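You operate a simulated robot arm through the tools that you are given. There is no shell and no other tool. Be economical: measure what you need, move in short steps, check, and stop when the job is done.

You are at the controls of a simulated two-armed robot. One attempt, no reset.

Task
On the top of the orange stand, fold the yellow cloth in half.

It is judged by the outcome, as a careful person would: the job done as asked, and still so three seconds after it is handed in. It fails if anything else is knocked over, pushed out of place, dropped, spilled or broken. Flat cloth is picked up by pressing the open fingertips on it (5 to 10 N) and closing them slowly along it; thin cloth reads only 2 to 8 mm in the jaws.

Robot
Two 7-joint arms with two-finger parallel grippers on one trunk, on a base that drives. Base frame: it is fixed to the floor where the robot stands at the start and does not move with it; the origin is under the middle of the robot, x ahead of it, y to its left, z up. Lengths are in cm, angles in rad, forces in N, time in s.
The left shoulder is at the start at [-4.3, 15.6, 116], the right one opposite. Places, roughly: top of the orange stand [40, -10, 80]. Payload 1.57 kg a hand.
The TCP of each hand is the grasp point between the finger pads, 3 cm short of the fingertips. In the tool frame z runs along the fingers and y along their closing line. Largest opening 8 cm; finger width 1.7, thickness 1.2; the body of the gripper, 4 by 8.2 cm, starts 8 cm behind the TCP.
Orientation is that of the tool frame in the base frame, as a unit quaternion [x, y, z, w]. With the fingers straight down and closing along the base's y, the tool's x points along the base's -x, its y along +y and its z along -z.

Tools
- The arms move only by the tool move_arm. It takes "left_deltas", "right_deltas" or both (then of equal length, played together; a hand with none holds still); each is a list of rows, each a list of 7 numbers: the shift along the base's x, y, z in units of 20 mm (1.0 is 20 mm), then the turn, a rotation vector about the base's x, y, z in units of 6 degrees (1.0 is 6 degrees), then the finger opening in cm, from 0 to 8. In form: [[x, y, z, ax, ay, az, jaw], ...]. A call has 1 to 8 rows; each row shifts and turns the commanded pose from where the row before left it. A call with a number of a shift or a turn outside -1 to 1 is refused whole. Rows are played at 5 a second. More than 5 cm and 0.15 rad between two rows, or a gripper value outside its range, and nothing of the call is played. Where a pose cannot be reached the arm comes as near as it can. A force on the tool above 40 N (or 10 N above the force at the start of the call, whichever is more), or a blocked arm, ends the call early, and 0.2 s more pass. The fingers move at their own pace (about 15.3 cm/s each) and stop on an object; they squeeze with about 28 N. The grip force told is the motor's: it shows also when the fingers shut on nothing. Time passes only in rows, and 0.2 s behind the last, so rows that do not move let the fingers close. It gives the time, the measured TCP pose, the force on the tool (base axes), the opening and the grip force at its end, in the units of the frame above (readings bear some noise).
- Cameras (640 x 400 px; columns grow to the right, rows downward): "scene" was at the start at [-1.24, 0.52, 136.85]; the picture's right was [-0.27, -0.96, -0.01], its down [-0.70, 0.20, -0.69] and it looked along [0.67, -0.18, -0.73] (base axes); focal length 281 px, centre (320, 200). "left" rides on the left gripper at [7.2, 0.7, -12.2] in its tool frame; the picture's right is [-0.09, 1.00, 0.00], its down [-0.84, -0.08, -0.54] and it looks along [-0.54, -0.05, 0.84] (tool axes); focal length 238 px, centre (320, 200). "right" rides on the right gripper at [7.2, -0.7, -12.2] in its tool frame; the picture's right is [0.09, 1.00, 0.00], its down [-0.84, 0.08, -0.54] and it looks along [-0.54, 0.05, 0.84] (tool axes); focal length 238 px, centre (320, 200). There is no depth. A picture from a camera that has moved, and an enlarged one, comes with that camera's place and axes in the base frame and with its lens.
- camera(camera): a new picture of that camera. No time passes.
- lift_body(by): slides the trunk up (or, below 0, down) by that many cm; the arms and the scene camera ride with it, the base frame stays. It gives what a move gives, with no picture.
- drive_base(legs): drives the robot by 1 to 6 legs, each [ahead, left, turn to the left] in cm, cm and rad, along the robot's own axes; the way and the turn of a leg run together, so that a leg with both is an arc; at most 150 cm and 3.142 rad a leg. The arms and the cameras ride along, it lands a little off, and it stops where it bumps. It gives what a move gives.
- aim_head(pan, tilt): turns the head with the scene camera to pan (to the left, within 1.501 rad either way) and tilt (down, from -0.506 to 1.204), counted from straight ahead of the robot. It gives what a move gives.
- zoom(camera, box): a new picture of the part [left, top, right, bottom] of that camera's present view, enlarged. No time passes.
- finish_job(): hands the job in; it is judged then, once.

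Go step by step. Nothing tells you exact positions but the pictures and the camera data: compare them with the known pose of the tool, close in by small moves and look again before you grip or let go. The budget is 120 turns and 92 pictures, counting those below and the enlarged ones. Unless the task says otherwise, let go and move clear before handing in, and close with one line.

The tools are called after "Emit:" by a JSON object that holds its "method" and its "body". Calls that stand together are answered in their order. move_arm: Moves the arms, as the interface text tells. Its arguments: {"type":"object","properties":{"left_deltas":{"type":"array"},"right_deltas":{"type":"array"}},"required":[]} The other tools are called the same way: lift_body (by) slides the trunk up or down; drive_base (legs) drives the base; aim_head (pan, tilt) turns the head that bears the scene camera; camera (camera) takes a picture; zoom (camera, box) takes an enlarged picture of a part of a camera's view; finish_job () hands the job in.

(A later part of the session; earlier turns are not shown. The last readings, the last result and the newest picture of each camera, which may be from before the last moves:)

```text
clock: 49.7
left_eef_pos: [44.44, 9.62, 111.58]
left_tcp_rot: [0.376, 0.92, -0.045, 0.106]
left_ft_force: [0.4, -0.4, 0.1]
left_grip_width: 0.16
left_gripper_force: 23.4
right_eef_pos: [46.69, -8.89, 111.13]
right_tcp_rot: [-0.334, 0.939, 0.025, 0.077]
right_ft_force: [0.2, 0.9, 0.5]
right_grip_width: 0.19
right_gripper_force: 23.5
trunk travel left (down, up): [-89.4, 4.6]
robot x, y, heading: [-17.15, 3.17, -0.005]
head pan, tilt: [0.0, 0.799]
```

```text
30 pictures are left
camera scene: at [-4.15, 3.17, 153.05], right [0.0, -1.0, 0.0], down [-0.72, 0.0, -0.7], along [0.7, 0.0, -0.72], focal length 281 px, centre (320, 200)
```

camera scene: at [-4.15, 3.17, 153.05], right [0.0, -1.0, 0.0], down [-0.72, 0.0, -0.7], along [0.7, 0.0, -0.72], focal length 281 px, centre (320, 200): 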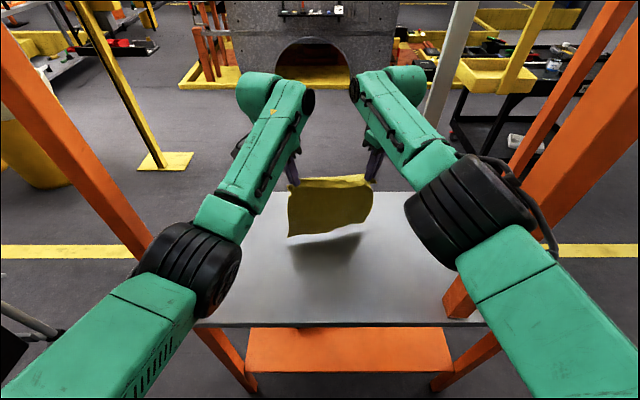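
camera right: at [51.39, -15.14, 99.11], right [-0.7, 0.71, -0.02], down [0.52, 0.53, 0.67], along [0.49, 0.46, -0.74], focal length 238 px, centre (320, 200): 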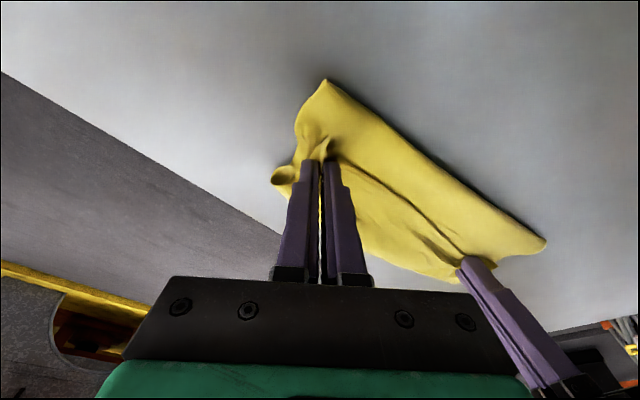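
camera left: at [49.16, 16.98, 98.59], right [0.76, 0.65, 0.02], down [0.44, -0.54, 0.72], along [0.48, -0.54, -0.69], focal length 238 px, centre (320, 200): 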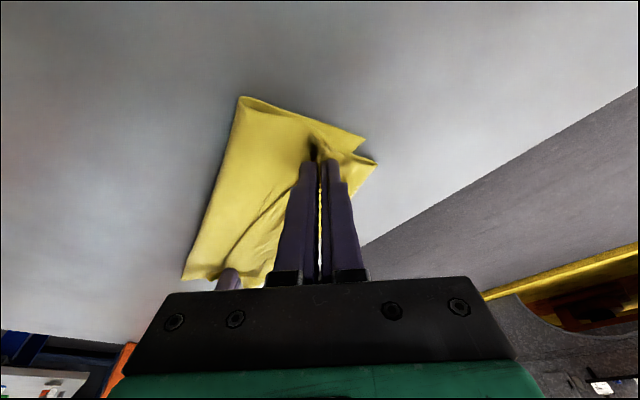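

The lower edge is at the surface. I lay the lower half by alternating small forward drives and lowerings.

Emit:
{"method": "lift_body", "body": {"by": -1.2}}

Emit:
{"method": "drive_base", "body": {"legs": [[3, 0, 0]]}}

Emit:
{"method": "lift_body", "body": {"by": -2.5}}

Emit:
{"method": "drive_base", "body": {"legs": [[3, 0, 0]]}}

Emit:
{"method": "zoom", "body": {"camera": "scene", "box": [230, 150, 430, 275]}}

```text
clock: 50.3
left_eef_pos: [44.54, 9.53, 110.31]
left_tcp_rot: [0.375, 0.92, -0.045, 0.105]
left_ft_force: [-0.5, -0.2, -0.5]
left_grip_width: 0.16
left_gripper_force: 23.6
right_eef_pos: [46.82, -9.02, 110.01]
right_tcp_rot: [-0.335, 0.939, 0.025, 0.077]
right_ft_force: [0.7, 1.3, 0.4]
right_grip_width: 0.19
right_gripper_force: 23.6
trunk travel left (down, up): [-88.2, 5.8]
robot x, y, heading: [-17.39, 3.24, -0.002]
head pan, tilt: [0.0, 0.799]
```

```text
clock: 51.1
left_eef_pos: [46.92, 9.56, 110.72]
left_tcp_rot: [0.375, 0.919, -0.043, 0.109]
left_ft_force: [-0.5, -0.7, -0.6]
left_grip_width: 0.17
left_gripper_force: 23.5
right_eef_pos: [49.19, -9.01, 110.51]
right_tcp_rot: [-0.333, 0.939, 0.024, 0.081]
right_ft_force: [-1.0, 1.5, -1.0]
right_grip_width: 0.18
right_gripper_force: 23.6
trunk travel left (down, up): [-88.2, 5.8]
robot x, y, heading: [-13.57, 2.88, -0.001]
head pan, tilt: [0.0, 0.799]
```

```text
clock: 51.8
left_eef_pos: [47.4, 9.71, 107.92]
left_tcp_rot: [0.375, 0.92, -0.043, 0.106]
left_ft_force: [0.6, -0.8, -0.2]
left_grip_width: 0.18
left_gripper_force: 23.4
right_eef_pos: [49.61, -8.96, 107.57]
right_tcp_rot: [-0.335, 0.939, 0.025, 0.077]
right_ft_force: [-0.3, 0.3, 0.8]
right_grip_width: 0.17
right_gripper_force: 23.3
trunk travel left (down, up): [-85.7, 8.3]
robot x, y, heading: [-14.13, 3.33, -0.0]
head pan, tilt: [0.0, 0.799]
```

```text
clock: 52.6
left_eef_pos: [50.0, 9.55, 108.07]
left_tcp_rot: [0.376, 0.919, -0.043, 0.108]
left_ft_force: [0.3, -0.7, 0.5]
left_grip_width: 0.16
left_gripper_force: 23.7
right_eef_pos: [52.24, -8.93, 107.83]
right_tcp_rot: [-0.334, 0.939, 0.024, 0.079]
right_ft_force: [-0.9, 0.8, 0.0]
right_grip_width: 0.18
right_gripper_force: 23.2
trunk travel left (down, up): [-85.7, 8.3]
robot x, y, heading: [-10.93, 3.37, -0.002]
head pan, tilt: [0.0, 0.799]
```

```text
3.20 times, centred on (330, 212) of scene
camera zoom: at [1.17, 3.17, 149.42], right [0.0, -1.0, 0.0], down [-0.71, 0.0, -0.7], along [0.7, 0.0, -0.71], focal length 900 px, centre (288, 160)
```

zoom: 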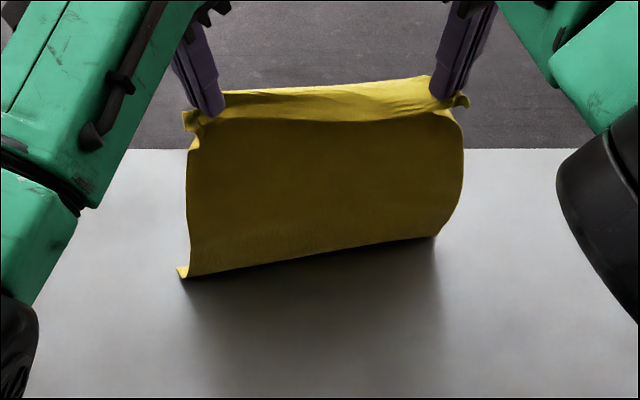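

The left lower corner trails toward me as wanted, but the right hand is 2 cm further forward, so the right side curls the wrong way. I lift clear, even up the hands, back up and lay it again more carefully.

Emit:
{"method": "lift_body", "body": {"by": 6}}

Emit:
{"method": "move_arm", "body": {"left_deltas": [[0.25, 0, 0, 0, 0, 0, 0], [0.25, 0, 0, 0, 0, 0, 0], [0, 0, 0, 0, 0, 0, 0]], "right_deltas": [[-0.3, 0, 0, 0, 0, 0, 0], [-0.3, 0, 0, 0, 0, 0, 0], [0, 0, 0, 0, 0, 0, 0]]}}

Emit:
{"method": "drive_base", "body": {"legs": [[-9, 0, 0]]}}

Emit:
{"method": "lift_body", "body": {"by": -2}}

Emit:
{"method": "zoom", "body": {"camera": "scene", "box": [230, 150, 430, 275]}}

```text
clock: 53.6
left_eef_pos: [50.7, 9.61, 113.63]
left_tcp_rot: [0.375, 0.92, -0.044, 0.104]
left_ft_force: [0.8, -0.2, -0.2]
left_grip_width: 0.15
left_gripper_force: 23.9
right_eef_pos: [52.87, -8.93, 113.44]
right_tcp_rot: [-0.334, 0.939, 0.025, 0.076]
right_ft_force: [0.2, 1.4, -0.3]
right_grip_width: 0.2
right_gripper_force: 24.1
trunk travel left (down, up): [-91.7, 2.3]
robot x, y, heading: [-10.81, 3.15, 0.002]
head pan, tilt: [0.0, 0.799]
```

```text
clock: 54.5
left_eef_pos: [51.61, 9.45, 113.7]
left_tcp_rot: [0.376, 0.92, -0.045, 0.105]
left_ft_force: [0.3, -0.5, -0.1]
left_grip_width: 0.16
left_gripper_force: 23.6
right_eef_pos: [52.42, -8.93, 113.47]
right_tcp_rot: [-0.334, 0.939, 0.025, 0.077]
right_ft_force: [-0.3, 0.4, 0.2]
right_grip_width: 0.18
right_gripper_force: 23.8
right hand out of reach, approached as far as the arm can: row 2
trunk travel left (down, up): [-91.7, 2.3]
robot x, y, heading: [-11.16, 3.53, -0.002]
head pan, tilt: [0.0, 0.799]
```

```text
clock: 55.5
left_eef_pos: [43.38, 9.71, 113.3]
left_tcp_rot: [0.375, 0.92, -0.047, 0.103]
left_ft_force: [0.7, -0.9, 0.1]
left_grip_width: 0.17
left_gripper_force: 23.5
right_eef_pos: [44.15, -8.84, 113.15]
right_tcp_rot: [-0.335, 0.939, 0.027, 0.073]
right_ft_force: [1.6, -0.2, 0.0]
right_grip_width: 0.19
right_gripper_force: 23.4
trunk travel left (down, up): [-91.7, 2.3]
robot x, y, heading: [-19.39, 3.22, -0.004]
head pan, tilt: [0.0, 0.799]
```

```text
clock: 56.2
left_eef_pos: [43.01, 9.55, 111.71]
left_tcp_rot: [0.374, 0.92, -0.044, 0.105]
left_ft_force: [0.4, -0.4, 0.6]
left_grip_width: 0.16
left_gripper_force: 23.8
right_eef_pos: [43.79, -8.95, 111.37]
right_tcp_rot: [-0.334, 0.939, 0.026, 0.075]
right_ft_force: [0.5, 0.1, 0.4]
right_grip_width: 0.17
right_gripper_force: 23.4
trunk travel left (down, up): [-89.7, 4.3]
robot x, y, heading: [-19.88, 3.37, 0.001]
head pan, tilt: [0.0, 0.799]
```

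```text
3.20 times, centred on (330, 212) of scene
camera zoom: at [-6.59, 3.19, 153.3], right [0.0, -1.0, 0.0], down [-0.72, 0.0, -0.7], along [0.7, 0.0, -0.72], focal length 900 px, centre (288, 160)
```

zoom: 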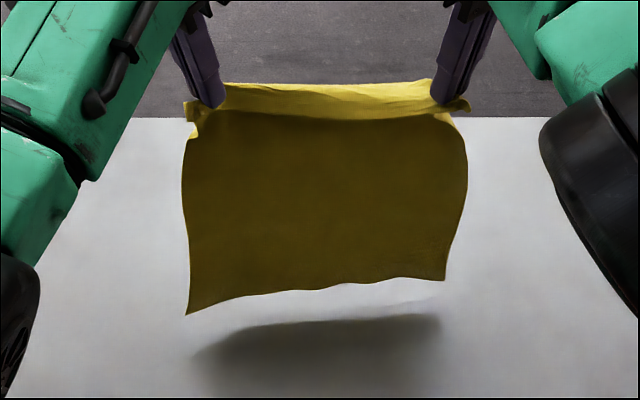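

The cloth hangs straight, but its right side is higher. I lower the right hand 1.2 cm, then drive forward as the edge just touches so it trails toward me.

Emit:
{"method": "move_arm", "body": {"right_deltas": [[0, 0, -0.3, 0, 0, 0, 0], [0, 0, -0.3, 0, 0, 0, 0], [0, 0, 0, 0, 0, 0, 0]]}}

Emit:
{"method": "lift_body", "body": {"by": -1}}

Emit:
{"method": "drive_base", "body": {"legs": [[2.5, 0, 0]]}}

Emit:
{"method": "zoom", "body": {"camera": "scene", "box": [230, 150, 430, 275]}}

```text
clock: 57.0
left_eef_pos: [42.72, 9.63, 111.87]
left_tcp_rot: [0.374, 0.92, -0.045, 0.106]
left_ft_force: [0.2, -0.8, 0.1]
left_grip_width: 0.18
left_gripper_force: 23.1
right_eef_pos: [43.3, -8.84, 110.41]
right_tcp_rot: [-0.335, 0.939, 0.026, 0.077]
right_ft_force: [-1.2, 0.6, 0.2]
right_grip_width: 0.2
right_gripper_force: 24.5
trunk travel left (down, up): [-89.7, 4.3]
robot x, y, heading: [-19.73, 3.45, -0.0]
head pan, tilt: [0.0, 0.799]
```

```text
clock: 57.6
left_eef_pos: [42.62, 9.62, 110.74]
left_tcp_rot: [0.374, 0.92, -0.044, 0.105]
left_ft_force: [0.4, -0.7, -0.3]
left_grip_width: 0.19
left_gripper_force: 23.3
right_eef_pos: [43.56, -8.82, 109.28]
right_tcp_rot: [-0.335, 0.939, 0.026, 0.075]
right_ft_force: [-0.3, 0.6, 0.0]
right_grip_width: 0.17
right_gripper_force: 23.7
trunk travel left (down, up): [-88.7, 5.3]
robot x, y, heading: [-20.11, 3.4, -0.0]
head pan, tilt: [0.0, 0.799]
```

```text
clock: 58.4
left_eef_pos: [44.61, 9.59, 111.17]
left_tcp_rot: [0.376, 0.919, -0.044, 0.108]
left_ft_force: [0.0, -0.5, 0.9]
left_grip_width: 0.17
left_gripper_force: 23.9
right_eef_pos: [45.41, -8.94, 109.67]
right_tcp_rot: [-0.335, 0.939, 0.024, 0.079]
right_ft_force: [-0.3, 0.9, 0.7]
right_grip_width: 0.16
right_gripper_force: 23.6
trunk travel left (down, up): [-88.7, 5.3]
robot x, y, heading: [-17.83, 3.38, -0.003]
head pan, tilt: [0.0, 0.799]
```

```text
3.20 times, centred on (330, 212) of scene
camera zoom: at [-5.22, 3.18, 152.42], right [0.0, -1.0, 0.0], down [-0.71, 0.0, -0.7], along [0.7, 0.0, -0.71], focal length 900 px, centre (288, 160)
```

zoom: 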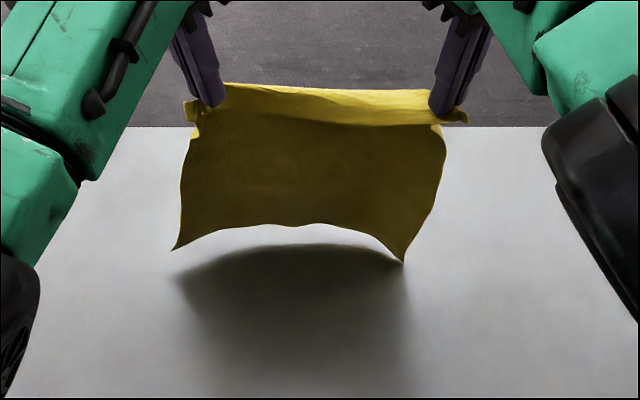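

The drive's jerks make the cloth swing, so I'll do the laying with slow arm motion instead. I lift a little, back up 3 cm, then draw both hands in toward the robot to leave room for a slow forward sweep.

Emit:
{"method": "lift_body", "body": {"by": 3}}

Emit:
{"method": "drive_base", "body": {"legs": [[-3, 0, 0]]}}

Emit:
{"method": "move_arm", "body": {"left_deltas": [[-0.8, 0, 0, 0, 0, 0, 0], [-0.8, 0, 0, 0, 0, 0, 0], [-0.8, 0, 0, 0, 0, 0, 0], [-0.8, 0, 0, 0, 0, 0, 0], [-0.8, 0, 0, 0, 0, 0, 0], [-0.8, 0, 0, 0, 0, 0, 0], [0, 0, 0, 0, 0, 0, 0], [0, 0, 0, 0, 0, 0, 0]], "right_deltas": [[-0.85, 0, 0, 0, 0, 0, 0], [-0.85, 0, 0, 0, 0, 0, 0], [-0.85, 0, 0, 0, 0, 0, 0], [-0.85, 0, 0, 0, 0, 0, 0], [-0.85, 0, 0, 0, 0, 0, 0], [-0.85, 0, 0, 0, 0, 0, 0], [0, 0, 0, 0, 0, 0, 0], [0, 0, 0, 0, 0, 0, 0]]}}

Emit:
{"method": "camera", "body": {"camera": "scene"}}

```text
clock: 59.2
left_eef_pos: [45.02, 9.51, 113.86]
left_tcp_rot: [0.376, 0.92, -0.044, 0.105]
left_ft_force: [0.9, -0.9, 0.0]
left_grip_width: 0.17
left_gripper_force: 23.3
right_eef_pos: [45.8, -8.89, 112.42]
right_tcp_rot: [-0.334, 0.939, 0.025, 0.077]
right_ft_force: [0.5, 0.2, 0.4]
right_grip_width: 0.19
right_gripper_force: 24.1
trunk travel left (down, up): [-91.7, 2.3]
robot x, y, heading: [-17.57, 3.21, 0.001]
head pan, tilt: [0.0, 0.799]
```

```text
clock: 60.0
left_eef_pos: [43.01, 9.58, 113.32]
left_tcp_rot: [0.375, 0.92, -0.046, 0.102]
left_ft_force: [0.6, -0.8, -0.9]
left_grip_width: 0.19
left_gripper_force: 23.5
right_eef_pos: [43.75, -8.88, 111.76]
right_tcp_rot: [-0.335, 0.939, 0.027, 0.073]
right_ft_force: [0.4, 0.4, -0.2]
right_grip_width: 0.16
right_gripper_force: 23.2
trunk travel left (down, up): [-91.7, 2.3]
robot x, y, heading: [-20.21, 3.47, 0.002]
head pan, tilt: [0.0, 0.799]
```

```text
clock: 61.8
left_eef_pos: [32.81, 9.35, 113.83]
left_tcp_rot: [0.376, 0.919, -0.046, 0.107]
left_ft_force: [13.4, -22.5, -2.0]
left_grip_width: 0.16
left_gripper_force: 23.5
right_eef_pos: [42.98, -8.65, 112.31]
right_tcp_rot: [-0.336, 0.938, 0.029, 0.076]
right_ft_force: [-13.7, 23.4, 2.3]
right_grip_width: 0.19
right_gripper_force: 23.5
right hand out of reach, approached as far as the arm can: row 1, 2, 3, 4, 5, 6
trunk travel left (down, up): [-91.7, 2.3]
robot x, y, heading: [-20.42, 3.32, 0.0]
head pan, tilt: [0.0, 0.799]
```

```text
26 pictures are left
camera scene: at [-7.31, 3.13, 155.33], right [0.0, -1.0, 0.0], down [-0.72, 0.0, -0.7], along [0.7, 0.0, -0.72], focal length 281 px, centre (320, 200)
```

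scene: 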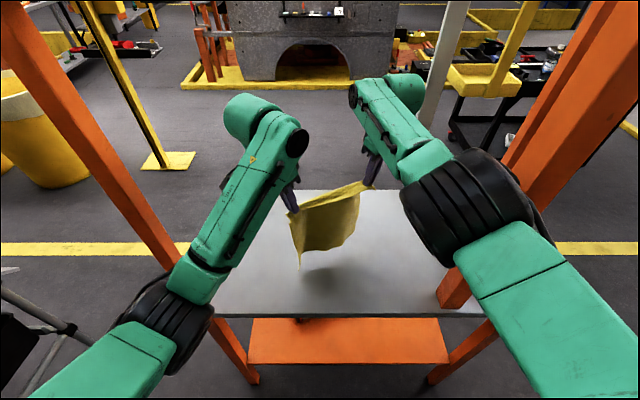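

The right arm can't draw back (a joint limit), so the cloth was pulled taut. I return the left hand forward at once.

Emit:
{"method": "move_arm", "body": {"left_deltas": [[0.8, 0, 0, 0, 0, 0, 0], [0.8, 0, 0, 0, 0, 0, 0], [0.8, 0, 0, 0, 0, 0, 0], [0.8, 0, 0, 0, 0, 0, 0], [0.8, 0, 0, 0, 0, 0, 0], [0.8, 0, 0, 0, 0, 0, 0], [0.2, 0, 0, 0, 0, 0, 0], [0, 0, 0, 0, 0, 0, 0]]}}

Emit:
{"method": "zoom", "body": {"camera": "scene", "box": [230, 150, 430, 275]}}

```text
clock: 63.6
left_eef_pos: [42.39, 9.69, 113.84]
left_tcp_rot: [0.375, 0.92, -0.045, 0.106]
left_ft_force: [-0.6, -0.5, -0.9]
left_grip_width: 0.2
left_gripper_force: 23.2
right_eef_pos: [42.95, -8.76, 112.34]
right_tcp_rot: [-0.336, 0.939, 0.026, 0.076]
right_ft_force: [0.4, -0.4, 0.4]
right_grip_width: 0.16
right_gripper_force: 22.7
trunk travel left (down, up): [-91.7, 2.3]
robot x, y, heading: [-20.06, 3.18, 0.001]
head pan, tilt: [0.0, 0.799]
```

```text
3.20 times, centred on (330, 212) of scene
camera zoom: at [-7.34, 3.21, 155.34], right [0.0, -1.0, 0.0], down [-0.72, 0.0, -0.7], along [0.7, 0.0, -0.72], focal length 900 px, centre (288, 160)
```

zoom: 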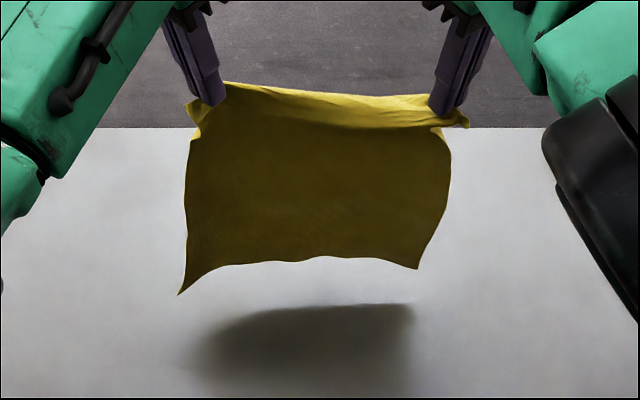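

The cloth is fine and both hands are level. I lower until the edge rests lightly, let it settle, then advance with several tiny legs to avoid swinging.

Emit:
{"method": "lift_body", "body": {"by": -4}}

Emit:
{"method": "drive_base", "body": {"legs": [[0.8, 0, 0], [0.8, 0, 0], [0.8, 0, 0]]}}

Emit:
{"method": "lift_body", "body": {"by": -1.5}}

Emit:
{"method": "zoom", "body": {"camera": "scene", "box": [230, 150, 430, 275]}}

```text
clock: 64.4
left_eef_pos: [42.32, 9.53, 109.74]
left_tcp_rot: [0.375, 0.92, -0.045, 0.106]
left_ft_force: [0.5, -0.4, -0.5]
left_grip_width: 0.15
left_gripper_force: 23.4
right_eef_pos: [42.94, -8.84, 108.35]
right_tcp_rot: [-0.335, 0.939, 0.025, 0.076]
right_ft_force: [-0.1, -0.8, 0.8]
right_grip_width: 0.2
right_gripper_force: 23.8
trunk travel left (down, up): [-87.7, 6.3]
robot x, y, heading: [-20.33, 2.94, -0.001]
head pan, tilt: [0.0, 0.799]
```

```text
clock: 65.8
left_eef_pos: [44.79, 9.55, 109.96]
left_tcp_rot: [0.375, 0.92, -0.044, 0.105]
left_ft_force: [-0.7, -1.2, 0.4]
left_grip_width: 0.19
left_gripper_force: 23.0
right_eef_pos: [45.45, -8.86, 108.43]
right_tcp_rot: [-0.334, 0.939, 0.025, 0.076]
right_ft_force: [0.4, 0.2, -0.6]
right_grip_width: 0.16
right_gripper_force: 23.7
trunk travel left (down, up): [-87.7, 6.3]
robot x, y, heading: [-17.83, 3.43, -0.003]
head pan, tilt: [0.0, 0.799]
```

```text
clock: 66.5
left_eef_pos: [44.8, 9.65, 108.35]
left_tcp_rot: [0.374, 0.92, -0.044, 0.106]
left_ft_force: [0.3, -0.7, 0.3]
left_grip_width: 0.18
left_gripper_force: 23.6
right_eef_pos: [45.42, -8.88, 106.84]
right_tcp_rot: [-0.335, 0.939, 0.025, 0.076]
right_ft_force: [-0.4, -0.1, 0.3]
right_grip_width: 0.16
right_gripper_force: 23.5
trunk travel left (down, up): [-86.2, 7.8]
robot x, y, heading: [-17.91, 3.34, 0.002]
head pan, tilt: [0.0, 0.799]
```

```text
3.20 times, centred on (330, 212) of scene
camera zoom: at [-4.93, 3.19, 149.83], right [0.0, -1.0, 0.0], down [-0.72, 0.0, -0.7], along [0.7, 0.0, -0.72], focal length 900 px, centre (288, 160)
```

zoom: 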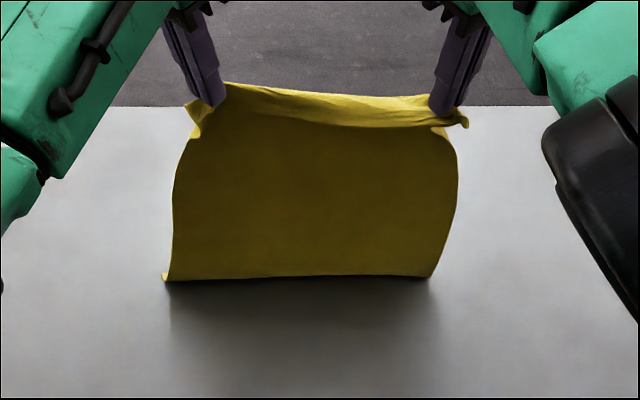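

The lower edge now touches along its whole length. I continue with forward legs and small lowerings.

Emit:
{"method": "drive_base", "body": {"legs": [[0.8, 0, 0], [0.8, 0, 0], [0.8, 0, 0], [0.8, 0, 0]]}}

Emit:
{"method": "lift_body", "body": {"by": -2}}

Emit:
{"method": "zoom", "body": {"camera": "scene", "box": [230, 150, 430, 275]}}

```text
clock: 68.2
left_eef_pos: [47.92, 9.52, 108.26]
left_tcp_rot: [0.375, 0.92, -0.045, 0.106]
left_ft_force: [-0.4, -0.9, 0.2]
left_grip_width: 0.19
left_gripper_force: 23.4
right_eef_pos: [48.41, -8.9, 106.92]
right_tcp_rot: [-0.335, 0.939, 0.026, 0.077]
right_ft_force: [-0.3, 0.1, 0.1]
right_grip_width: 0.17
right_gripper_force: 23.7
trunk travel left (down, up): [-86.2, 7.8]
robot x, y, heading: [-14.72, 3.73, 0.0]
head pan, tilt: [0.0, 0.799]
```

```text
clock: 68.9
left_eef_pos: [47.97, 9.68, 106.25]
left_tcp_rot: [0.375, 0.92, -0.045, 0.106]
left_ft_force: [-0.3, -1.4, 0.3]
left_grip_width: 0.17
left_gripper_force: 23.5
right_eef_pos: [48.65, -8.81, 104.96]
right_tcp_rot: [-0.335, 0.939, 0.025, 0.076]
right_ft_force: [0.1, -0.2, -0.1]
right_grip_width: 0.16
right_gripper_force: 23.5
trunk travel left (down, up): [-84.2, 9.8]
robot x, y, heading: [-14.55, 3.47, 0.004]
head pan, tilt: [0.0, 0.799]
```

```text
3.20 times, centred on (330, 212) of scene
camera zoom: at [-1.7, 3.19, 147.83], right [0.0, -1.0, 0.0], down [-0.72, 0.0, -0.7], along [0.7, 0.0, -0.72], focal length 900 px, centre (288, 160)
```

zoom: 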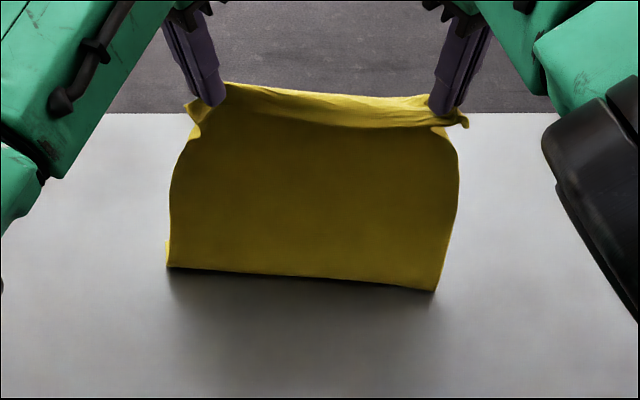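

The cloth bows toward me and its lower edge is tucking forward, because it needs more forward travel per cm of lowering. I lift clear, go back 16 cm and repeat with the driving leading the lowering.

Emit:
{"method": "lift_body", "body": {"by": 7}}

Emit:
{"method": "drive_base", "body": {"legs": [[-15, 0, 0]]}}

Emit:
{"method": "move_arm", "body": {"left_deltas": [[0, 0, 0, 0, 0, 0, 0], [0, 0, 0, 0, 0, 0, 0], [0, 0, 0, 0, 0, 0, 0], [0, 0, 0, 0, 0, 0, 0], [0, 0, 0, 0, 0, 0, 0]]}}

Emit:
{"method": "lift_body", "body": {"by": -2.5}}

Emit:
{"method": "zoom", "body": {"camera": "scene", "box": [230, 150, 430, 275]}}

```text
clock: 70.0
left_eef_pos: [47.96, 9.59, 113.2]
left_tcp_rot: [0.375, 0.92, -0.044, 0.105]
left_ft_force: [-0.8, -0.8, -0.5]
left_grip_width: 0.14
left_gripper_force: 23.5
right_eef_pos: [48.69, -8.94, 111.76]
right_tcp_rot: [-0.335, 0.939, 0.026, 0.077]
right_ft_force: [-0.3, -0.2, -0.2]
right_grip_width: 0.18
right_gripper_force: 23.2
trunk travel left (down, up): [-91.2, 2.8]
robot x, y, heading: [-14.66, 3.39, 0.005]
head pan, tilt: [0.0, 0.799]
```

```text
clock: 71.4
left_eef_pos: [33.07, 9.38, 113.16]
left_tcp_rot: [0.377, 0.919, -0.045, 0.104]
left_ft_force: [0.3, 0.3, 0.2]
left_grip_width: 0.2
left_gripper_force: 23.8
right_eef_pos: [33.77, -8.96, 111.65]
right_tcp_rot: [-0.333, 0.94, 0.025, 0.075]
right_ft_force: [0.5, 0.6, 0.6]
right_grip_width: 0.17
right_gripper_force: 23.4
trunk travel left (down, up): [-91.2, 2.8]
robot x, y, heading: [-29.57, 3.16, -0.006]
head pan, tilt: [0.0, 0.799]
```

```text
clock: 72.6
left_eef_pos: [32.94, 9.45, 113.32]
left_tcp_rot: [0.376, 0.92, -0.044, 0.105]
left_ft_force: [-0.3, 0.0, 0.3]
left_grip_width: 0.17
left_gripper_force: 23.1
right_eef_pos: [33.59, -9.01, 111.8]
right_tcp_rot: [-0.333, 0.939, 0.024, 0.076]
right_ft_force: [0.4, -0.2, 0.6]
right_grip_width: 0.15
right_gripper_force: 24.0
trunk travel left (down, up): [-91.2, 2.8]
robot x, y, heading: [-29.59, 3.21, -0.003]
head pan, tilt: [0.0, 0.799]
```

```text
clock: 73.3
left_eef_pos: [32.92, 9.4, 110.8]
left_tcp_rot: [0.377, 0.919, -0.045, 0.106]
left_ft_force: [0.0, 0.3, -0.2]
left_grip_width: 0.17
left_gripper_force: 23.6
right_eef_pos: [33.55, -9.05, 109.3]
right_tcp_rot: [-0.333, 0.94, 0.024, 0.076]
right_ft_force: [-0.3, 0.7, -0.8]
right_grip_width: 0.14
right_gripper_force: 23.5
trunk travel left (down, up): [-88.7, 5.3]
robot x, y, heading: [-29.52, 3.67, -0.004]
head pan, tilt: [0.0, 0.799]
```

```text
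3.20 times, centred on (330, 212) of scene
camera zoom: at [-16.78, 3.17, 152.32], right [0.0, -1.0, 0.0], down [-0.72, 0.0, -0.7], along [0.7, 0.0, -0.72], focal length 900 px, centre (288, 160)
```

zoom: 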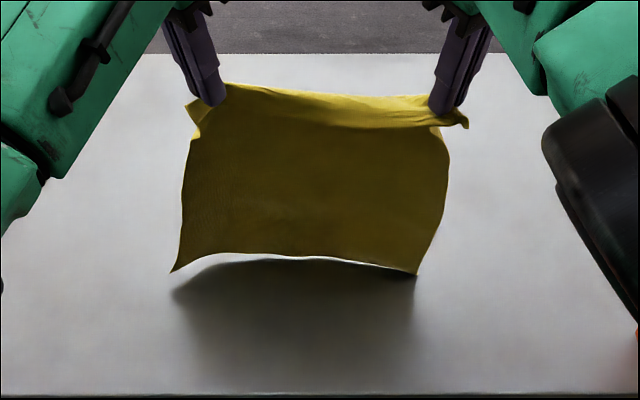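

The edge is just touching. I drive forward first, so the edge trails, then lower 1 cm and advance again.

Emit:
{"method": "drive_base", "body": {"legs": [[1, 0, 0], [1, 0, 0], [1, 0, 0], [1, 0, 0]]}}

Emit:
{"method": "lift_body", "body": {"by": -1}}

Emit:
{"method": "drive_base", "body": {"legs": [[1, 0, 0], [1, 0, 0], [1, 0, 0]]}}

Emit:
{"method": "zoom", "body": {"camera": "scene", "box": [230, 150, 430, 275]}}

```text
clock: 75.0
left_eef_pos: [36.76, 9.46, 110.95]
left_tcp_rot: [0.376, 0.919, -0.046, 0.106]
left_ft_force: [0.3, 0.6, 0.0]
left_grip_width: 0.19
left_gripper_force: 23.5
right_eef_pos: [37.37, -9.04, 109.44]
right_tcp_rot: [-0.334, 0.939, 0.026, 0.077]
right_ft_force: [0.0, 1.5, 0.4]
right_grip_width: 0.2
right_gripper_force: 23.4
trunk travel left (down, up): [-88.7, 5.3]
robot x, y, heading: [-25.77, 3.21, -0.003]
head pan, tilt: [0.0, 0.799]
```

```text
clock: 75.6
left_eef_pos: [36.94, 9.39, 109.73]
left_tcp_rot: [0.376, 0.919, -0.045, 0.105]
left_ft_force: [0.8, 0.3, -0.2]
left_grip_width: 0.19
left_gripper_force: 23.6
right_eef_pos: [37.51, -8.93, 108.42]
right_tcp_rot: [-0.333, 0.94, 0.025, 0.076]
right_ft_force: [0.3, -0.7, -0.7]
right_grip_width: 0.15
right_gripper_force: 23.5
trunk travel left (down, up): [-87.7, 6.3]
robot x, y, heading: [-25.71, 3.26, -0.004]
head pan, tilt: [0.0, 0.799]
```

```text
clock: 77.1
left_eef_pos: [39.72, 9.32, 109.88]
left_tcp_rot: [0.376, 0.919, -0.045, 0.106]
left_ft_force: [-0.2, 0.1, -0.3]
left_grip_width: 0.15
left_gripper_force: 23.4
right_eef_pos: [40.28, -9.1, 108.45]
right_tcp_rot: [-0.334, 0.939, 0.025, 0.077]
right_ft_force: [-0.1, -0.6, 0.3]
right_grip_width: 0.18
right_gripper_force: 23.8
trunk travel left (down, up): [-87.7, 6.3]
robot x, y, heading: [-22.82, 3.22, -0.004]
head pan, tilt: [0.0, 0.799]
```

```text
3.20 times, centred on (330, 212) of scene
camera zoom: at [-10.06, 3.14, 151.36], right [0.0, -1.0, 0.0], down [-0.72, 0.0, -0.7], along [0.7, 0.0, -0.72], focal length 900 px, centre (288, 160)
```

zoom: 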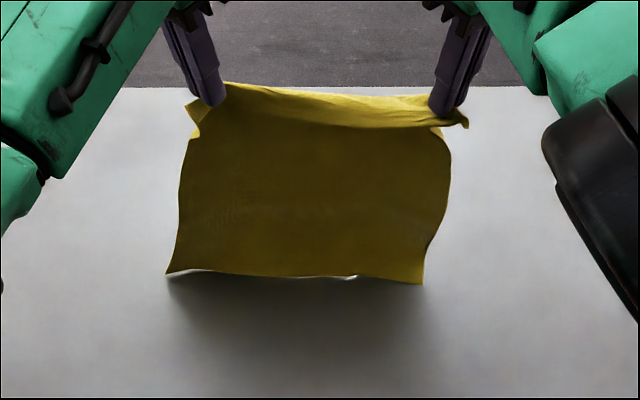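

The edge now trails slightly behind the hands. I continue with the same rhythm.

Emit:
{"method": "lift_body", "body": {"by": -1}}

Emit:
{"method": "drive_base", "body": {"legs": [[1, 0, 0], [1, 0, 0], [1, 0, 0]]}}

Emit:
{"method": "lift_body", "body": {"by": -1}}

Emit:
{"method": "drive_base", "body": {"legs": [[1, 0, 0], [1, 0, 0]]}}

Emit:
{"method": "zoom", "body": {"camera": "scene", "box": [230, 150, 430, 275]}}

```text
clock: 77.6
left_eef_pos: [39.9, 9.47, 108.79]
left_tcp_rot: [0.376, 0.919, -0.044, 0.105]
left_ft_force: [-0.5, 0.1, -0.2]
left_grip_width: 0.17
left_gripper_force: 23.5
right_eef_pos: [40.53, -9.04, 107.32]
right_tcp_rot: [-0.333, 0.94, 0.026, 0.076]
right_ft_force: [0.9, -0.4, -0.1]
right_grip_width: 0.17
right_gripper_force: 23.3
trunk travel left (down, up): [-86.7, 7.3]
robot x, y, heading: [-22.83, 3.44, -0.005]
head pan, tilt: [0.0, 0.799]
```

```text
clock: 79.1
left_eef_pos: [42.67, 9.36, 108.97]
left_tcp_rot: [0.377, 0.919, -0.045, 0.106]
left_ft_force: [0.7, -0.6, 0.1]
left_grip_width: 0.21
left_gripper_force: 23.4
right_eef_pos: [43.32, -9.11, 107.4]
right_tcp_rot: [-0.332, 0.94, 0.024, 0.078]
right_ft_force: [0.3, 0.7, 0.3]
right_grip_width: 0.14
right_gripper_force: 23.5
trunk travel left (down, up): [-86.7, 7.3]
robot x, y, heading: [-19.94, 3.19, -0.004]
head pan, tilt: [0.0, 0.799]
```

```text
clock: 79.7
left_eef_pos: [42.81, 9.36, 107.85]
left_tcp_rot: [0.377, 0.919, -0.045, 0.105]
left_ft_force: [-0.5, -0.2, 0.1]
left_grip_width: 0.2
left_gripper_force: 23.4
right_eef_pos: [43.42, -9.18, 106.46]
right_tcp_rot: [-0.333, 0.94, 0.025, 0.076]
right_ft_force: [0.0, -0.2, -1.1]
right_grip_width: 0.15
right_gripper_force: 23.5
trunk travel left (down, up): [-85.7, 8.3]
robot x, y, heading: [-20.05, 3.04, -0.005]
head pan, tilt: [0.0, 0.799]
```

```text
clock: 80.7
left_eef_pos: [44.7, 9.45, 107.78]
left_tcp_rot: [0.376, 0.92, -0.044, 0.106]
left_ft_force: [0.8, 0.3, -0.4]
left_grip_width: 0.18
left_gripper_force: 23.7
right_eef_pos: [45.41, -9.08, 106.32]
right_tcp_rot: [-0.333, 0.94, 0.025, 0.076]
right_ft_force: [-0.1, -0.2, -0.1]
right_grip_width: 0.19
right_gripper_force: 23.3
trunk travel left (down, up): [-85.7, 8.3]
robot x, y, heading: [-17.4, 3.2, -0.004]
head pan, tilt: [0.0, 0.799]
```

```text
3.20 times, centred on (330, 212) of scene
camera zoom: at [-4.94, 3.13, 149.35], right [0.0, -1.0, 0.0], down [-0.72, 0.0, -0.7], along [0.7, 0.0, -0.72], focal length 900 px, centre (288, 160)
```

zoom: 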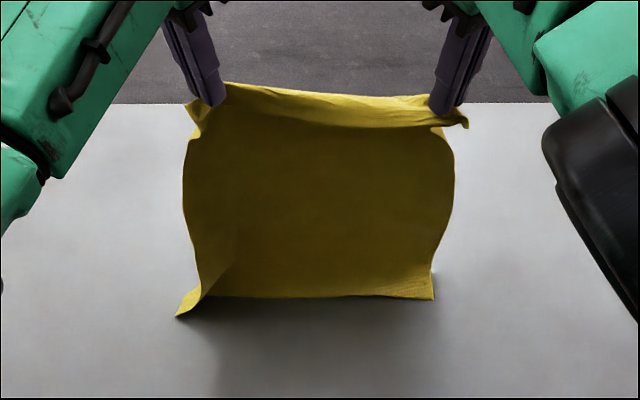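

Now the lower edge lies toward me with about 4–5 cm laid down, as wanted. I continue at about equal lowering and advancing.

Emit:
{"method": "lift_body", "body": {"by": -1.5}}

Emit:
{"method": "drive_base", "body": {"legs": [[1, 0, 0], [1, 0, 0]]}}

Emit:
{"method": "lift_body", "body": {"by": -1.5}}

Emit:
{"method": "drive_base", "body": {"legs": [[1, 0, 0], [1, 0, 0]]}}

Emit:
{"method": "zoom", "body": {"camera": "scene", "box": [230, 150, 430, 275]}}

```text
clock: 81.4
left_eef_pos: [44.89, 9.38, 106.2]
left_tcp_rot: [0.377, 0.919, -0.045, 0.105]
left_ft_force: [-0.1, -1.1, 0.0]
left_grip_width: 0.14
left_gripper_force: 23.9
right_eef_pos: [45.39, -9.24, 104.76]
right_tcp_rot: [-0.332, 0.94, 0.026, 0.076]
right_ft_force: [-0.8, 0.2, 0.1]
right_grip_width: 0.18
right_gripper_force: 23.4
trunk travel left (down, up): [-84.2, 9.8]
robot x, y, heading: [-18.04, 2.82, -0.005]
head pan, tilt: [0.0, 0.799]
```

```text
clock: 82.5
left_eef_pos: [46.82, 9.44, 106.28]
left_tcp_rot: [0.376, 0.92, -0.045, 0.105]
left_ft_force: [-0.4, -1.0, -0.1]
left_grip_width: 0.17
left_gripper_force: 23.1
right_eef_pos: [47.44, -9.15, 105.0]
right_tcp_rot: [-0.334, 0.939, 0.025, 0.076]
right_ft_force: [-0.1, 0.3, -0.5]
right_grip_width: 0.16
right_gripper_force: 23.8
trunk travel left (down, up): [-84.2, 9.8]
robot x, y, heading: [-15.68, 3.15, -0.005]
head pan, tilt: [0.0, 0.799]
```

```text
clock: 83.1
left_eef_pos: [46.85, 9.39, 104.83]
left_tcp_rot: [0.377, 0.919, -0.045, 0.105]
left_ft_force: [0.5, -0.3, 0.3]
left_grip_width: 0.17
left_gripper_force: 23.5
right_eef_pos: [47.52, -9.29, 103.3]
right_tcp_rot: [-0.333, 0.94, 0.026, 0.076]
right_ft_force: [-0.3, -0.3, -0.3]
right_grip_width: 0.18
right_gripper_force: 23.9
trunk travel left (down, up): [-82.7, 11.3]
robot x, y, heading: [-16.15, 3.29, -0.005]
head pan, tilt: [0.0, 0.799]
```

```text
clock: 84.2
left_eef_pos: [48.84, 9.43, 104.89]
left_tcp_rot: [0.376, 0.919, -0.045, 0.105]
left_ft_force: [-0.5, 0.2, 0.6]
left_grip_width: 0.16
left_gripper_force: 22.6
right_eef_pos: [49.38, -9.16, 103.38]
right_tcp_rot: [-0.334, 0.939, 0.025, 0.077]
right_ft_force: [-0.7, 0.3, 0.4]
right_grip_width: 0.16
right_gripper_force: 23.4
trunk travel left (down, up): [-82.7, 11.3]
robot x, y, heading: [-13.64, 3.25, -0.004]
head pan, tilt: [0.0, 0.799]
```

```text
3.20 times, centred on (330, 212) of scene
camera zoom: at [-0.91, 3.12, 146.35], right [0.0, -1.0, 0.0], down [-0.72, 0.0, -0.7], along [0.7, 0.0, -0.72], focal length 900 px, centre (288, 160)
```

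zoom: 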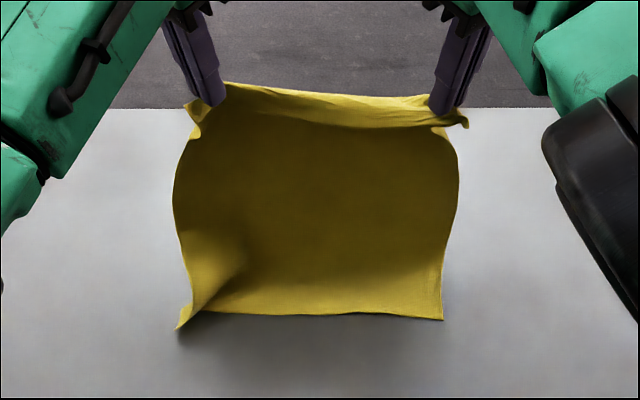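

That's working: the laid strip grows toward me. I continue.

Emit:
{"method": "lift_body", "body": {"by": -1.5}}

Emit:
{"method": "drive_base", "body": {"legs": [[1, 0, 0], [1, 0, 0]]}}

Emit:
{"method": "lift_body", "body": {"by": -1.5}}

Emit:
{"method": "drive_base", "body": {"legs": [[1, 0, 0], [1, 0, 0]]}}

Emit:
{"method": "lift_body", "body": {"by": -1.5}}

Emit:
{"method": "camera", "body": {"camera": "scene"}}

```text
clock: 84.8
left_eef_pos: [48.85, 9.42, 103.26]
left_tcp_rot: [0.376, 0.919, -0.045, 0.105]
left_ft_force: [-0.5, -0.8, -0.6]
left_grip_width: 0.16
left_gripper_force: 23.6
right_eef_pos: [49.45, -9.12, 101.84]
right_tcp_rot: [-0.332, 0.94, 0.025, 0.076]
right_ft_force: [0.3, -0.1, -0.2]
right_grip_width: 0.17
right_gripper_force: 23.5
trunk travel left (down, up): [-81.2, 12.8]
robot x, y, heading: [-14.37, 3.25, -0.007]
head pan, tilt: [0.0, 0.799]
```

```text
clock: 85.9
left_eef_pos: [50.9, 9.35, 103.4]
left_tcp_rot: [0.376, 0.919, -0.044, 0.107]
left_ft_force: [0.4, -0.7, 1.0]
left_grip_width: 0.14
left_gripper_force: 23.7
right_eef_pos: [51.32, -9.17, 101.88]
right_tcp_rot: [-0.333, 0.939, 0.025, 0.077]
right_ft_force: [-0.8, 1.0, 0.2]
right_grip_width: 0.15
right_gripper_force: 23.3
trunk travel left (down, up): [-81.2, 12.8]
robot x, y, heading: [-11.64, 3.14, -0.005]
head pan, tilt: [0.0, 0.799]
```

```text
clock: 86.5
left_eef_pos: [50.87, 9.48, 101.88]
left_tcp_rot: [0.376, 0.92, -0.044, 0.105]
left_ft_force: [0.2, 0.2, 0.7]
left_grip_width: 0.16
left_gripper_force: 23.4
right_eef_pos: [51.58, -9.03, 100.39]
right_tcp_rot: [-0.334, 0.939, 0.025, 0.076]
right_ft_force: [-0.2, 0.2, -0.2]
right_grip_width: 0.17
right_gripper_force: 23.8
trunk travel left (down, up): [-79.7, 14.3]
robot x, y, heading: [-11.66, 2.79, -0.003]
head pan, tilt: [0.0, 0.799]
```

```text
clock: 87.6
left_eef_pos: [52.78, 9.51, 101.88]
left_tcp_rot: [0.377, 0.919, -0.044, 0.107]
left_ft_force: [1.0, 0.0, -0.5]
left_grip_width: 0.15
left_gripper_force: 23.2
right_eef_pos: [53.43, -9.15, 100.43]
right_tcp_rot: [-0.334, 0.939, 0.026, 0.077]
right_ft_force: [-0.3, -0.5, 0.1]
right_grip_width: 0.17
right_gripper_force: 23.7
trunk travel left (down, up): [-79.7, 14.3]
robot x, y, heading: [-9.44, 3.21, -0.004]
head pan, tilt: [0.0, 0.799]
```

```text
clock: 88.2
left_eef_pos: [52.91, 9.48, 100.28]
left_tcp_rot: [0.376, 0.92, -0.046, 0.106]
left_ft_force: [0.6, -0.4, 0.2]
left_grip_width: 0.19
left_gripper_force: 23.4
right_eef_pos: [53.49, -8.95, 98.72]
right_tcp_rot: [-0.333, 0.939, 0.025, 0.076]
right_ft_force: [1.2, 3.1, -1.2]
right_grip_width: 0.19
right_gripper_force: 23.6
trunk travel left (down, up): [-78.2, 15.8]
robot x, y, heading: [-9.9, 3.45, -0.0]
head pan, tilt: [0.0, 0.799]
```

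```text
18 pictures are left
camera scene: at [3.23, 3.23, 141.82], right [0.0, -1.0, 0.0], down [-0.72, 0.0, -0.7], along [0.7, 0.0, -0.72], focal length 281 px, centre (320, 200)
```

scene: 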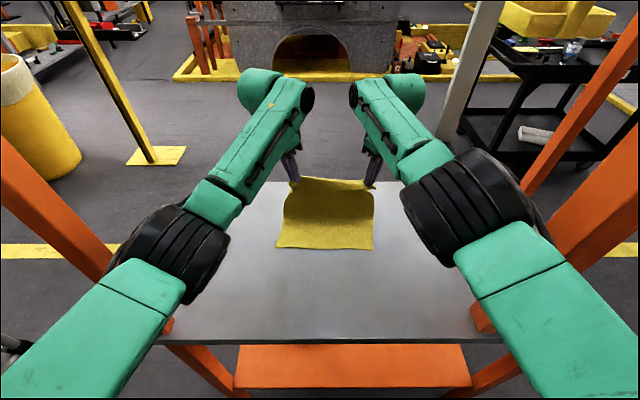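

The lower half is laid, with its edge at x≈42, and the upper half stands from about x 53. I advance 2 cm and lower 1, then start folding the top back toward me by alternating backing and lowering.

Emit:
{"method": "drive_base", "body": {"legs": [[1, 0, 0], [1, 0, 0]]}}

Emit:
{"method": "lift_body", "body": {"by": -1.2}}

Emit:
{"method": "drive_base", "body": {"legs": [[-1.3, 0, 0], [-1.3, 0, 0], [-1.3, 0, 0]]}}

Emit:
{"method": "lift_body", "body": {"by": -1.5}}

Emit:
{"method": "zoom", "body": {"camera": "scene", "box": [230, 150, 430, 275]}}

```text
clock: 89.3
left_eef_pos: [54.95, 9.55, 100.25]
left_tcp_rot: [0.376, 0.919, -0.045, 0.106]
left_ft_force: [-0.1, 0.3, 0.7]
left_grip_width: 0.16
left_gripper_force: 23.0
right_eef_pos: [55.43, -8.92, 98.88]
right_tcp_rot: [-0.334, 0.939, 0.025, 0.075]
right_ft_force: [2.3, 3.1, 0.0]
right_grip_width: 0.16
right_gripper_force: 23.4
trunk travel left (down, up): [-78.2, 15.8]
robot x, y, heading: [-8.05, 3.53, 0.001]
head pan, tilt: [0.0, 0.799]
```

```text
clock: 89.9
left_eef_pos: [54.89, 9.47, 99.06]
left_tcp_rot: [0.376, 0.92, -0.045, 0.104]
left_ft_force: [0.1, 0.2, -0.7]
left_grip_width: 0.16
left_gripper_force: 23.2
right_eef_pos: [55.53, -9.02, 97.57]
right_tcp_rot: [-0.334, 0.939, 0.025, 0.076]
right_ft_force: [-0.8, -0.7, 0.2]
right_grip_width: 0.13
right_gripper_force: 23.6
trunk travel left (down, up): [-77.0, 17.0]
robot x, y, heading: [-7.82, 3.51, -0.006]
head pan, tilt: [0.0, 0.799]
```

```text
clock: 91.4
left_eef_pos: [51.13, 9.28, 98.94]
left_tcp_rot: [0.376, 0.919, -0.045, 0.104]
left_ft_force: [0.6, -0.1, -0.2]
left_grip_width: 0.16
left_gripper_force: 23.0
right_eef_pos: [51.7, -9.06, 97.43]
right_tcp_rot: [-0.334, 0.939, 0.026, 0.074]
right_ft_force: [0.4, -0.2, -0.6]
right_grip_width: 0.18
right_gripper_force: 23.2
trunk travel left (down, up): [-77.0, 17.0]
robot x, y, heading: [-11.99, 3.18, -0.006]
head pan, tilt: [0.0, 0.799]
```

```text
clock: 92.0
left_eef_pos: [51.06, 9.33, 97.58]
left_tcp_rot: [0.376, 0.92, -0.044, 0.104]
left_ft_force: [0.9, -0.6, -0.4]
left_grip_width: 0.17
left_gripper_force: 23.5
right_eef_pos: [51.63, -9.02, 95.99]
right_tcp_rot: [-0.333, 0.939, 0.025, 0.077]
right_ft_force: [0.4, -0.2, 0.2]
right_grip_width: 0.14
right_gripper_force: 23.3
trunk travel left (down, up): [-75.5, 18.5]
robot x, y, heading: [-11.72, 3.11, -0.007]
head pan, tilt: [0.0, 0.799]
```

```text
3.20 times, centred on (330, 212) of scene
camera zoom: at [1.35, 3.11, 139.12], right [0.0, -1.0, 0.0], down [-0.72, 0.0, -0.7], along [0.7, 0.0, -0.72], focal length 900 px, centre (288, 160)
```

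zoom: 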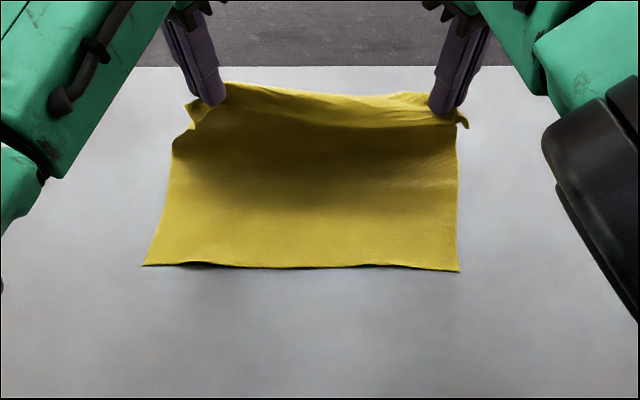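

The fold is going the right way now, with the bottom edge straight at x≈42.6, y from 14 to −9.6. The hands need to shift about 1.5 cm left to match, which I add while backing.

Emit:
{"method": "drive_base", "body": {"legs": [[-1.2, 0.5, 0], [-1.2, 0.5, 0], [-1.2, 0.5, 0]]}}

Emit:
{"method": "lift_body", "body": {"by": -2.5}}

Emit:
{"method": "drive_base", "body": {"legs": [[-1.2, 0, 0], [-1.2, 0, 0]]}}

Emit:
{"method": "zoom", "body": {"camera": "scene", "box": [230, 150, 430, 275]}}

```text
clock: 93.5
left_eef_pos: [47.6, 10.83, 97.5]
left_tcp_rot: [0.377, 0.919, -0.045, 0.104]
left_ft_force: [-0.3, 0.0, 0.5]
left_grip_width: 0.18
left_gripper_force: 23.1
right_eef_pos: [48.06, -7.71, 96.1]
right_tcp_rot: [-0.332, 0.94, 0.025, 0.076]
right_ft_force: [0.2, 0.3, -0.2]
right_grip_width: 0.19
right_gripper_force: 23.5
trunk travel left (down, up): [-75.5, 18.5]
robot x, y, heading: [-15.35, 5.2, -0.001]
head pan, tilt: [0.0, 0.799]
```

```text
clock: 94.2
left_eef_pos: [47.49, 10.95, 95.08]
left_tcp_rot: [0.378, 0.919, -0.045, 0.105]
left_ft_force: [1.2, 0.0, -0.2]
left_grip_width: 0.17
left_gripper_force: 23.6
right_eef_pos: [47.94, -7.79, 93.63]
right_tcp_rot: [-0.332, 0.94, 0.025, 0.076]
right_ft_force: [0.1, 0.2, -0.1]
right_grip_width: 0.18
right_gripper_force: 23.9
trunk travel left (down, up): [-73.0, 21.0]
robot x, y, heading: [-15.55, 4.75, -0.006]
head pan, tilt: [0.0, 0.799]
```

```text
clock: 95.3
left_eef_pos: [45.2, 10.88, 94.9]
left_tcp_rot: [0.378, 0.919, -0.045, 0.104]
left_ft_force: [-0.1, 0.1, 0.3]
left_grip_width: 0.18
left_gripper_force: 23.4
right_eef_pos: [45.75, -7.7, 93.52]
right_tcp_rot: [-0.332, 0.94, 0.025, 0.074]
right_ft_force: [0.8, -0.3, -0.5]
right_grip_width: 0.18
right_gripper_force: 23.0
trunk travel left (down, up): [-73.0, 21.0]
robot x, y, heading: [-17.95, 4.71, -0.007]
head pan, tilt: [0.0, 0.799]
```

```text
3.20 times, centred on (330, 212) of scene
camera zoom: at [-4.47, 4.61, 136.61], right [-0.01, -1.0, 0.0], down [-0.72, 0.0, -0.7], along [0.7, 0.0, -0.72], focal length 900 px, centre (288, 160)
```

zoom: 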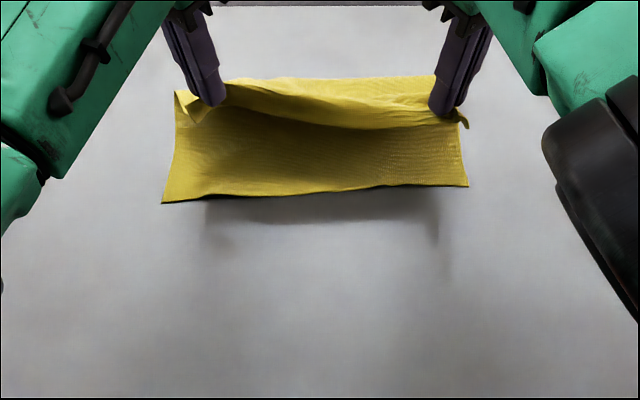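

The bottom edge stayed put at x≈41–42.7, and the hands are 3 cm short and about 6 cm up. I continue down and back.

Emit:
{"method": "lift_body", "body": {"by": -2.5}}

Emit:
{"method": "drive_base", "body": {"legs": [[-1.3, 0, 0]]}}

Emit:
{"method": "lift_body", "body": {"by": -1.5}}

Emit:
{"method": "drive_base", "body": {"legs": [[-1.2, 0, 0]]}}

Emit:
{"method": "zoom", "body": {"camera": "scene", "box": [230, 150, 430, 275]}}

Emit:
{"method": "camera", "body": {"camera": "right"}}

Emit:
{"method": "camera", "body": {"camera": "left"}}

```text
clock: 96.0
left_eef_pos: [44.93, 10.72, 92.67]
left_tcp_rot: [0.376, 0.92, -0.045, 0.104]
left_ft_force: [-0.1, -0.3, -0.6]
left_grip_width: 0.19
left_gripper_force: 23.2
right_eef_pos: [45.58, -7.65, 91.13]
right_tcp_rot: [-0.332, 0.94, 0.025, 0.077]
right_ft_force: [0.5, -0.3, -0.2]
right_grip_width: 0.15
right_gripper_force: 23.6
trunk travel left (down, up): [-70.5, 23.5]
robot x, y, heading: [-17.37, 4.8, -0.007]
head pan, tilt: [0.0, 0.799]
```

```text
clock: 96.8
left_eef_pos: [43.9, 10.84, 92.49]
left_tcp_rot: [0.378, 0.919, -0.046, 0.104]
left_ft_force: [1.2, 0.0, -0.9]
left_grip_width: 0.19
left_gripper_force: 23.3
right_eef_pos: [44.46, -7.67, 90.91]
right_tcp_rot: [-0.333, 0.94, 0.025, 0.075]
right_ft_force: [1.2, 0.2, -0.5]
right_grip_width: 0.17
right_gripper_force: 23.6
trunk travel left (down, up): [-70.5, 23.5]
robot x, y, heading: [-18.96, 4.98, -0.004]
head pan, tilt: [0.0, 0.799]
```

```text
clock: 97.4
left_eef_pos: [43.75, 10.84, 91.07]
left_tcp_rot: [0.377, 0.919, -0.045, 0.105]
left_ft_force: [-0.7, -0.5, 0.5]
left_grip_width: 0.14
left_gripper_force: 23.4
right_eef_pos: [44.38, -7.71, 89.66]
right_tcp_rot: [-0.333, 0.939, 0.026, 0.076]
right_ft_force: [-0.1, 0.7, 0.0]
right_grip_width: 0.16
right_gripper_force: 23.7
trunk travel left (down, up): [-69.0, 25.0]
robot x, y, heading: [-19.17, 5.15, -0.005]
head pan, tilt: [0.0, 0.799]
```

```text
clock: 98.2
left_eef_pos: [42.64, 10.74, 90.9]
left_tcp_rot: [0.377, 0.919, -0.045, 0.104]
left_ft_force: [0.6, -0.2, -0.8]
left_grip_width: 0.14
left_gripper_force: 23.3
right_eef_pos: [43.32, -7.57, 89.43]
right_tcp_rot: [-0.333, 0.94, 0.025, 0.075]
right_ft_force: [0.8, -0.4, 0.2]
right_grip_width: 0.18
right_gripper_force: 23.3
trunk travel left (down, up): [-69.0, 25.0]
robot x, y, heading: [-19.77, 4.7, -0.011]
head pan, tilt: [0.0, 0.799]
```

```text
3.20 times, centred on (330, 212) of scene
camera zoom: at [-6.93, 4.62, 132.6], right [-0.01, -1.0, 0.0], down [-0.72, 0.0, -0.7], along [0.7, 0.0, -0.72], focal length 900 px, centre (288, 160)
```

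zoom: 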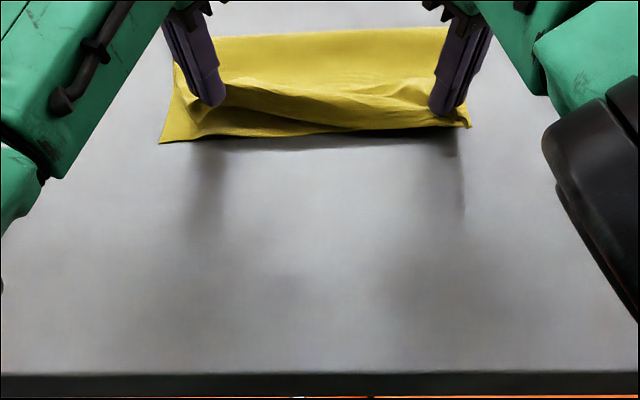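

```text
14 pictures are left
camera right: at [36.7, -13.81, 100.38], right [-0.7, 0.72, -0.02], down [0.53, 0.53, 0.67], along [0.49, 0.46, -0.74], focal length 238 px, centre (320, 200)
```

right: 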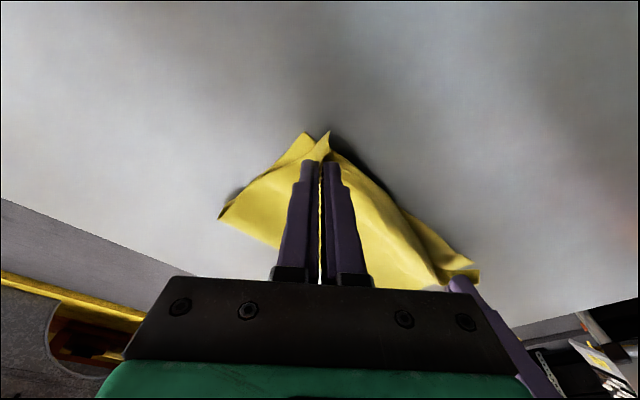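

```text
13 pictures are left
camera left: at [36.24, 18.1, 101.32], right [0.76, 0.65, 0.02], down [0.44, -0.54, 0.72], along [0.47, -0.54, -0.7], focal length 238 px, centre (320, 200)
```

left: 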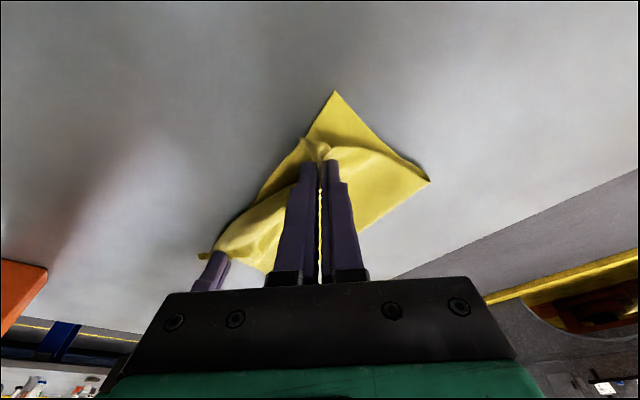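

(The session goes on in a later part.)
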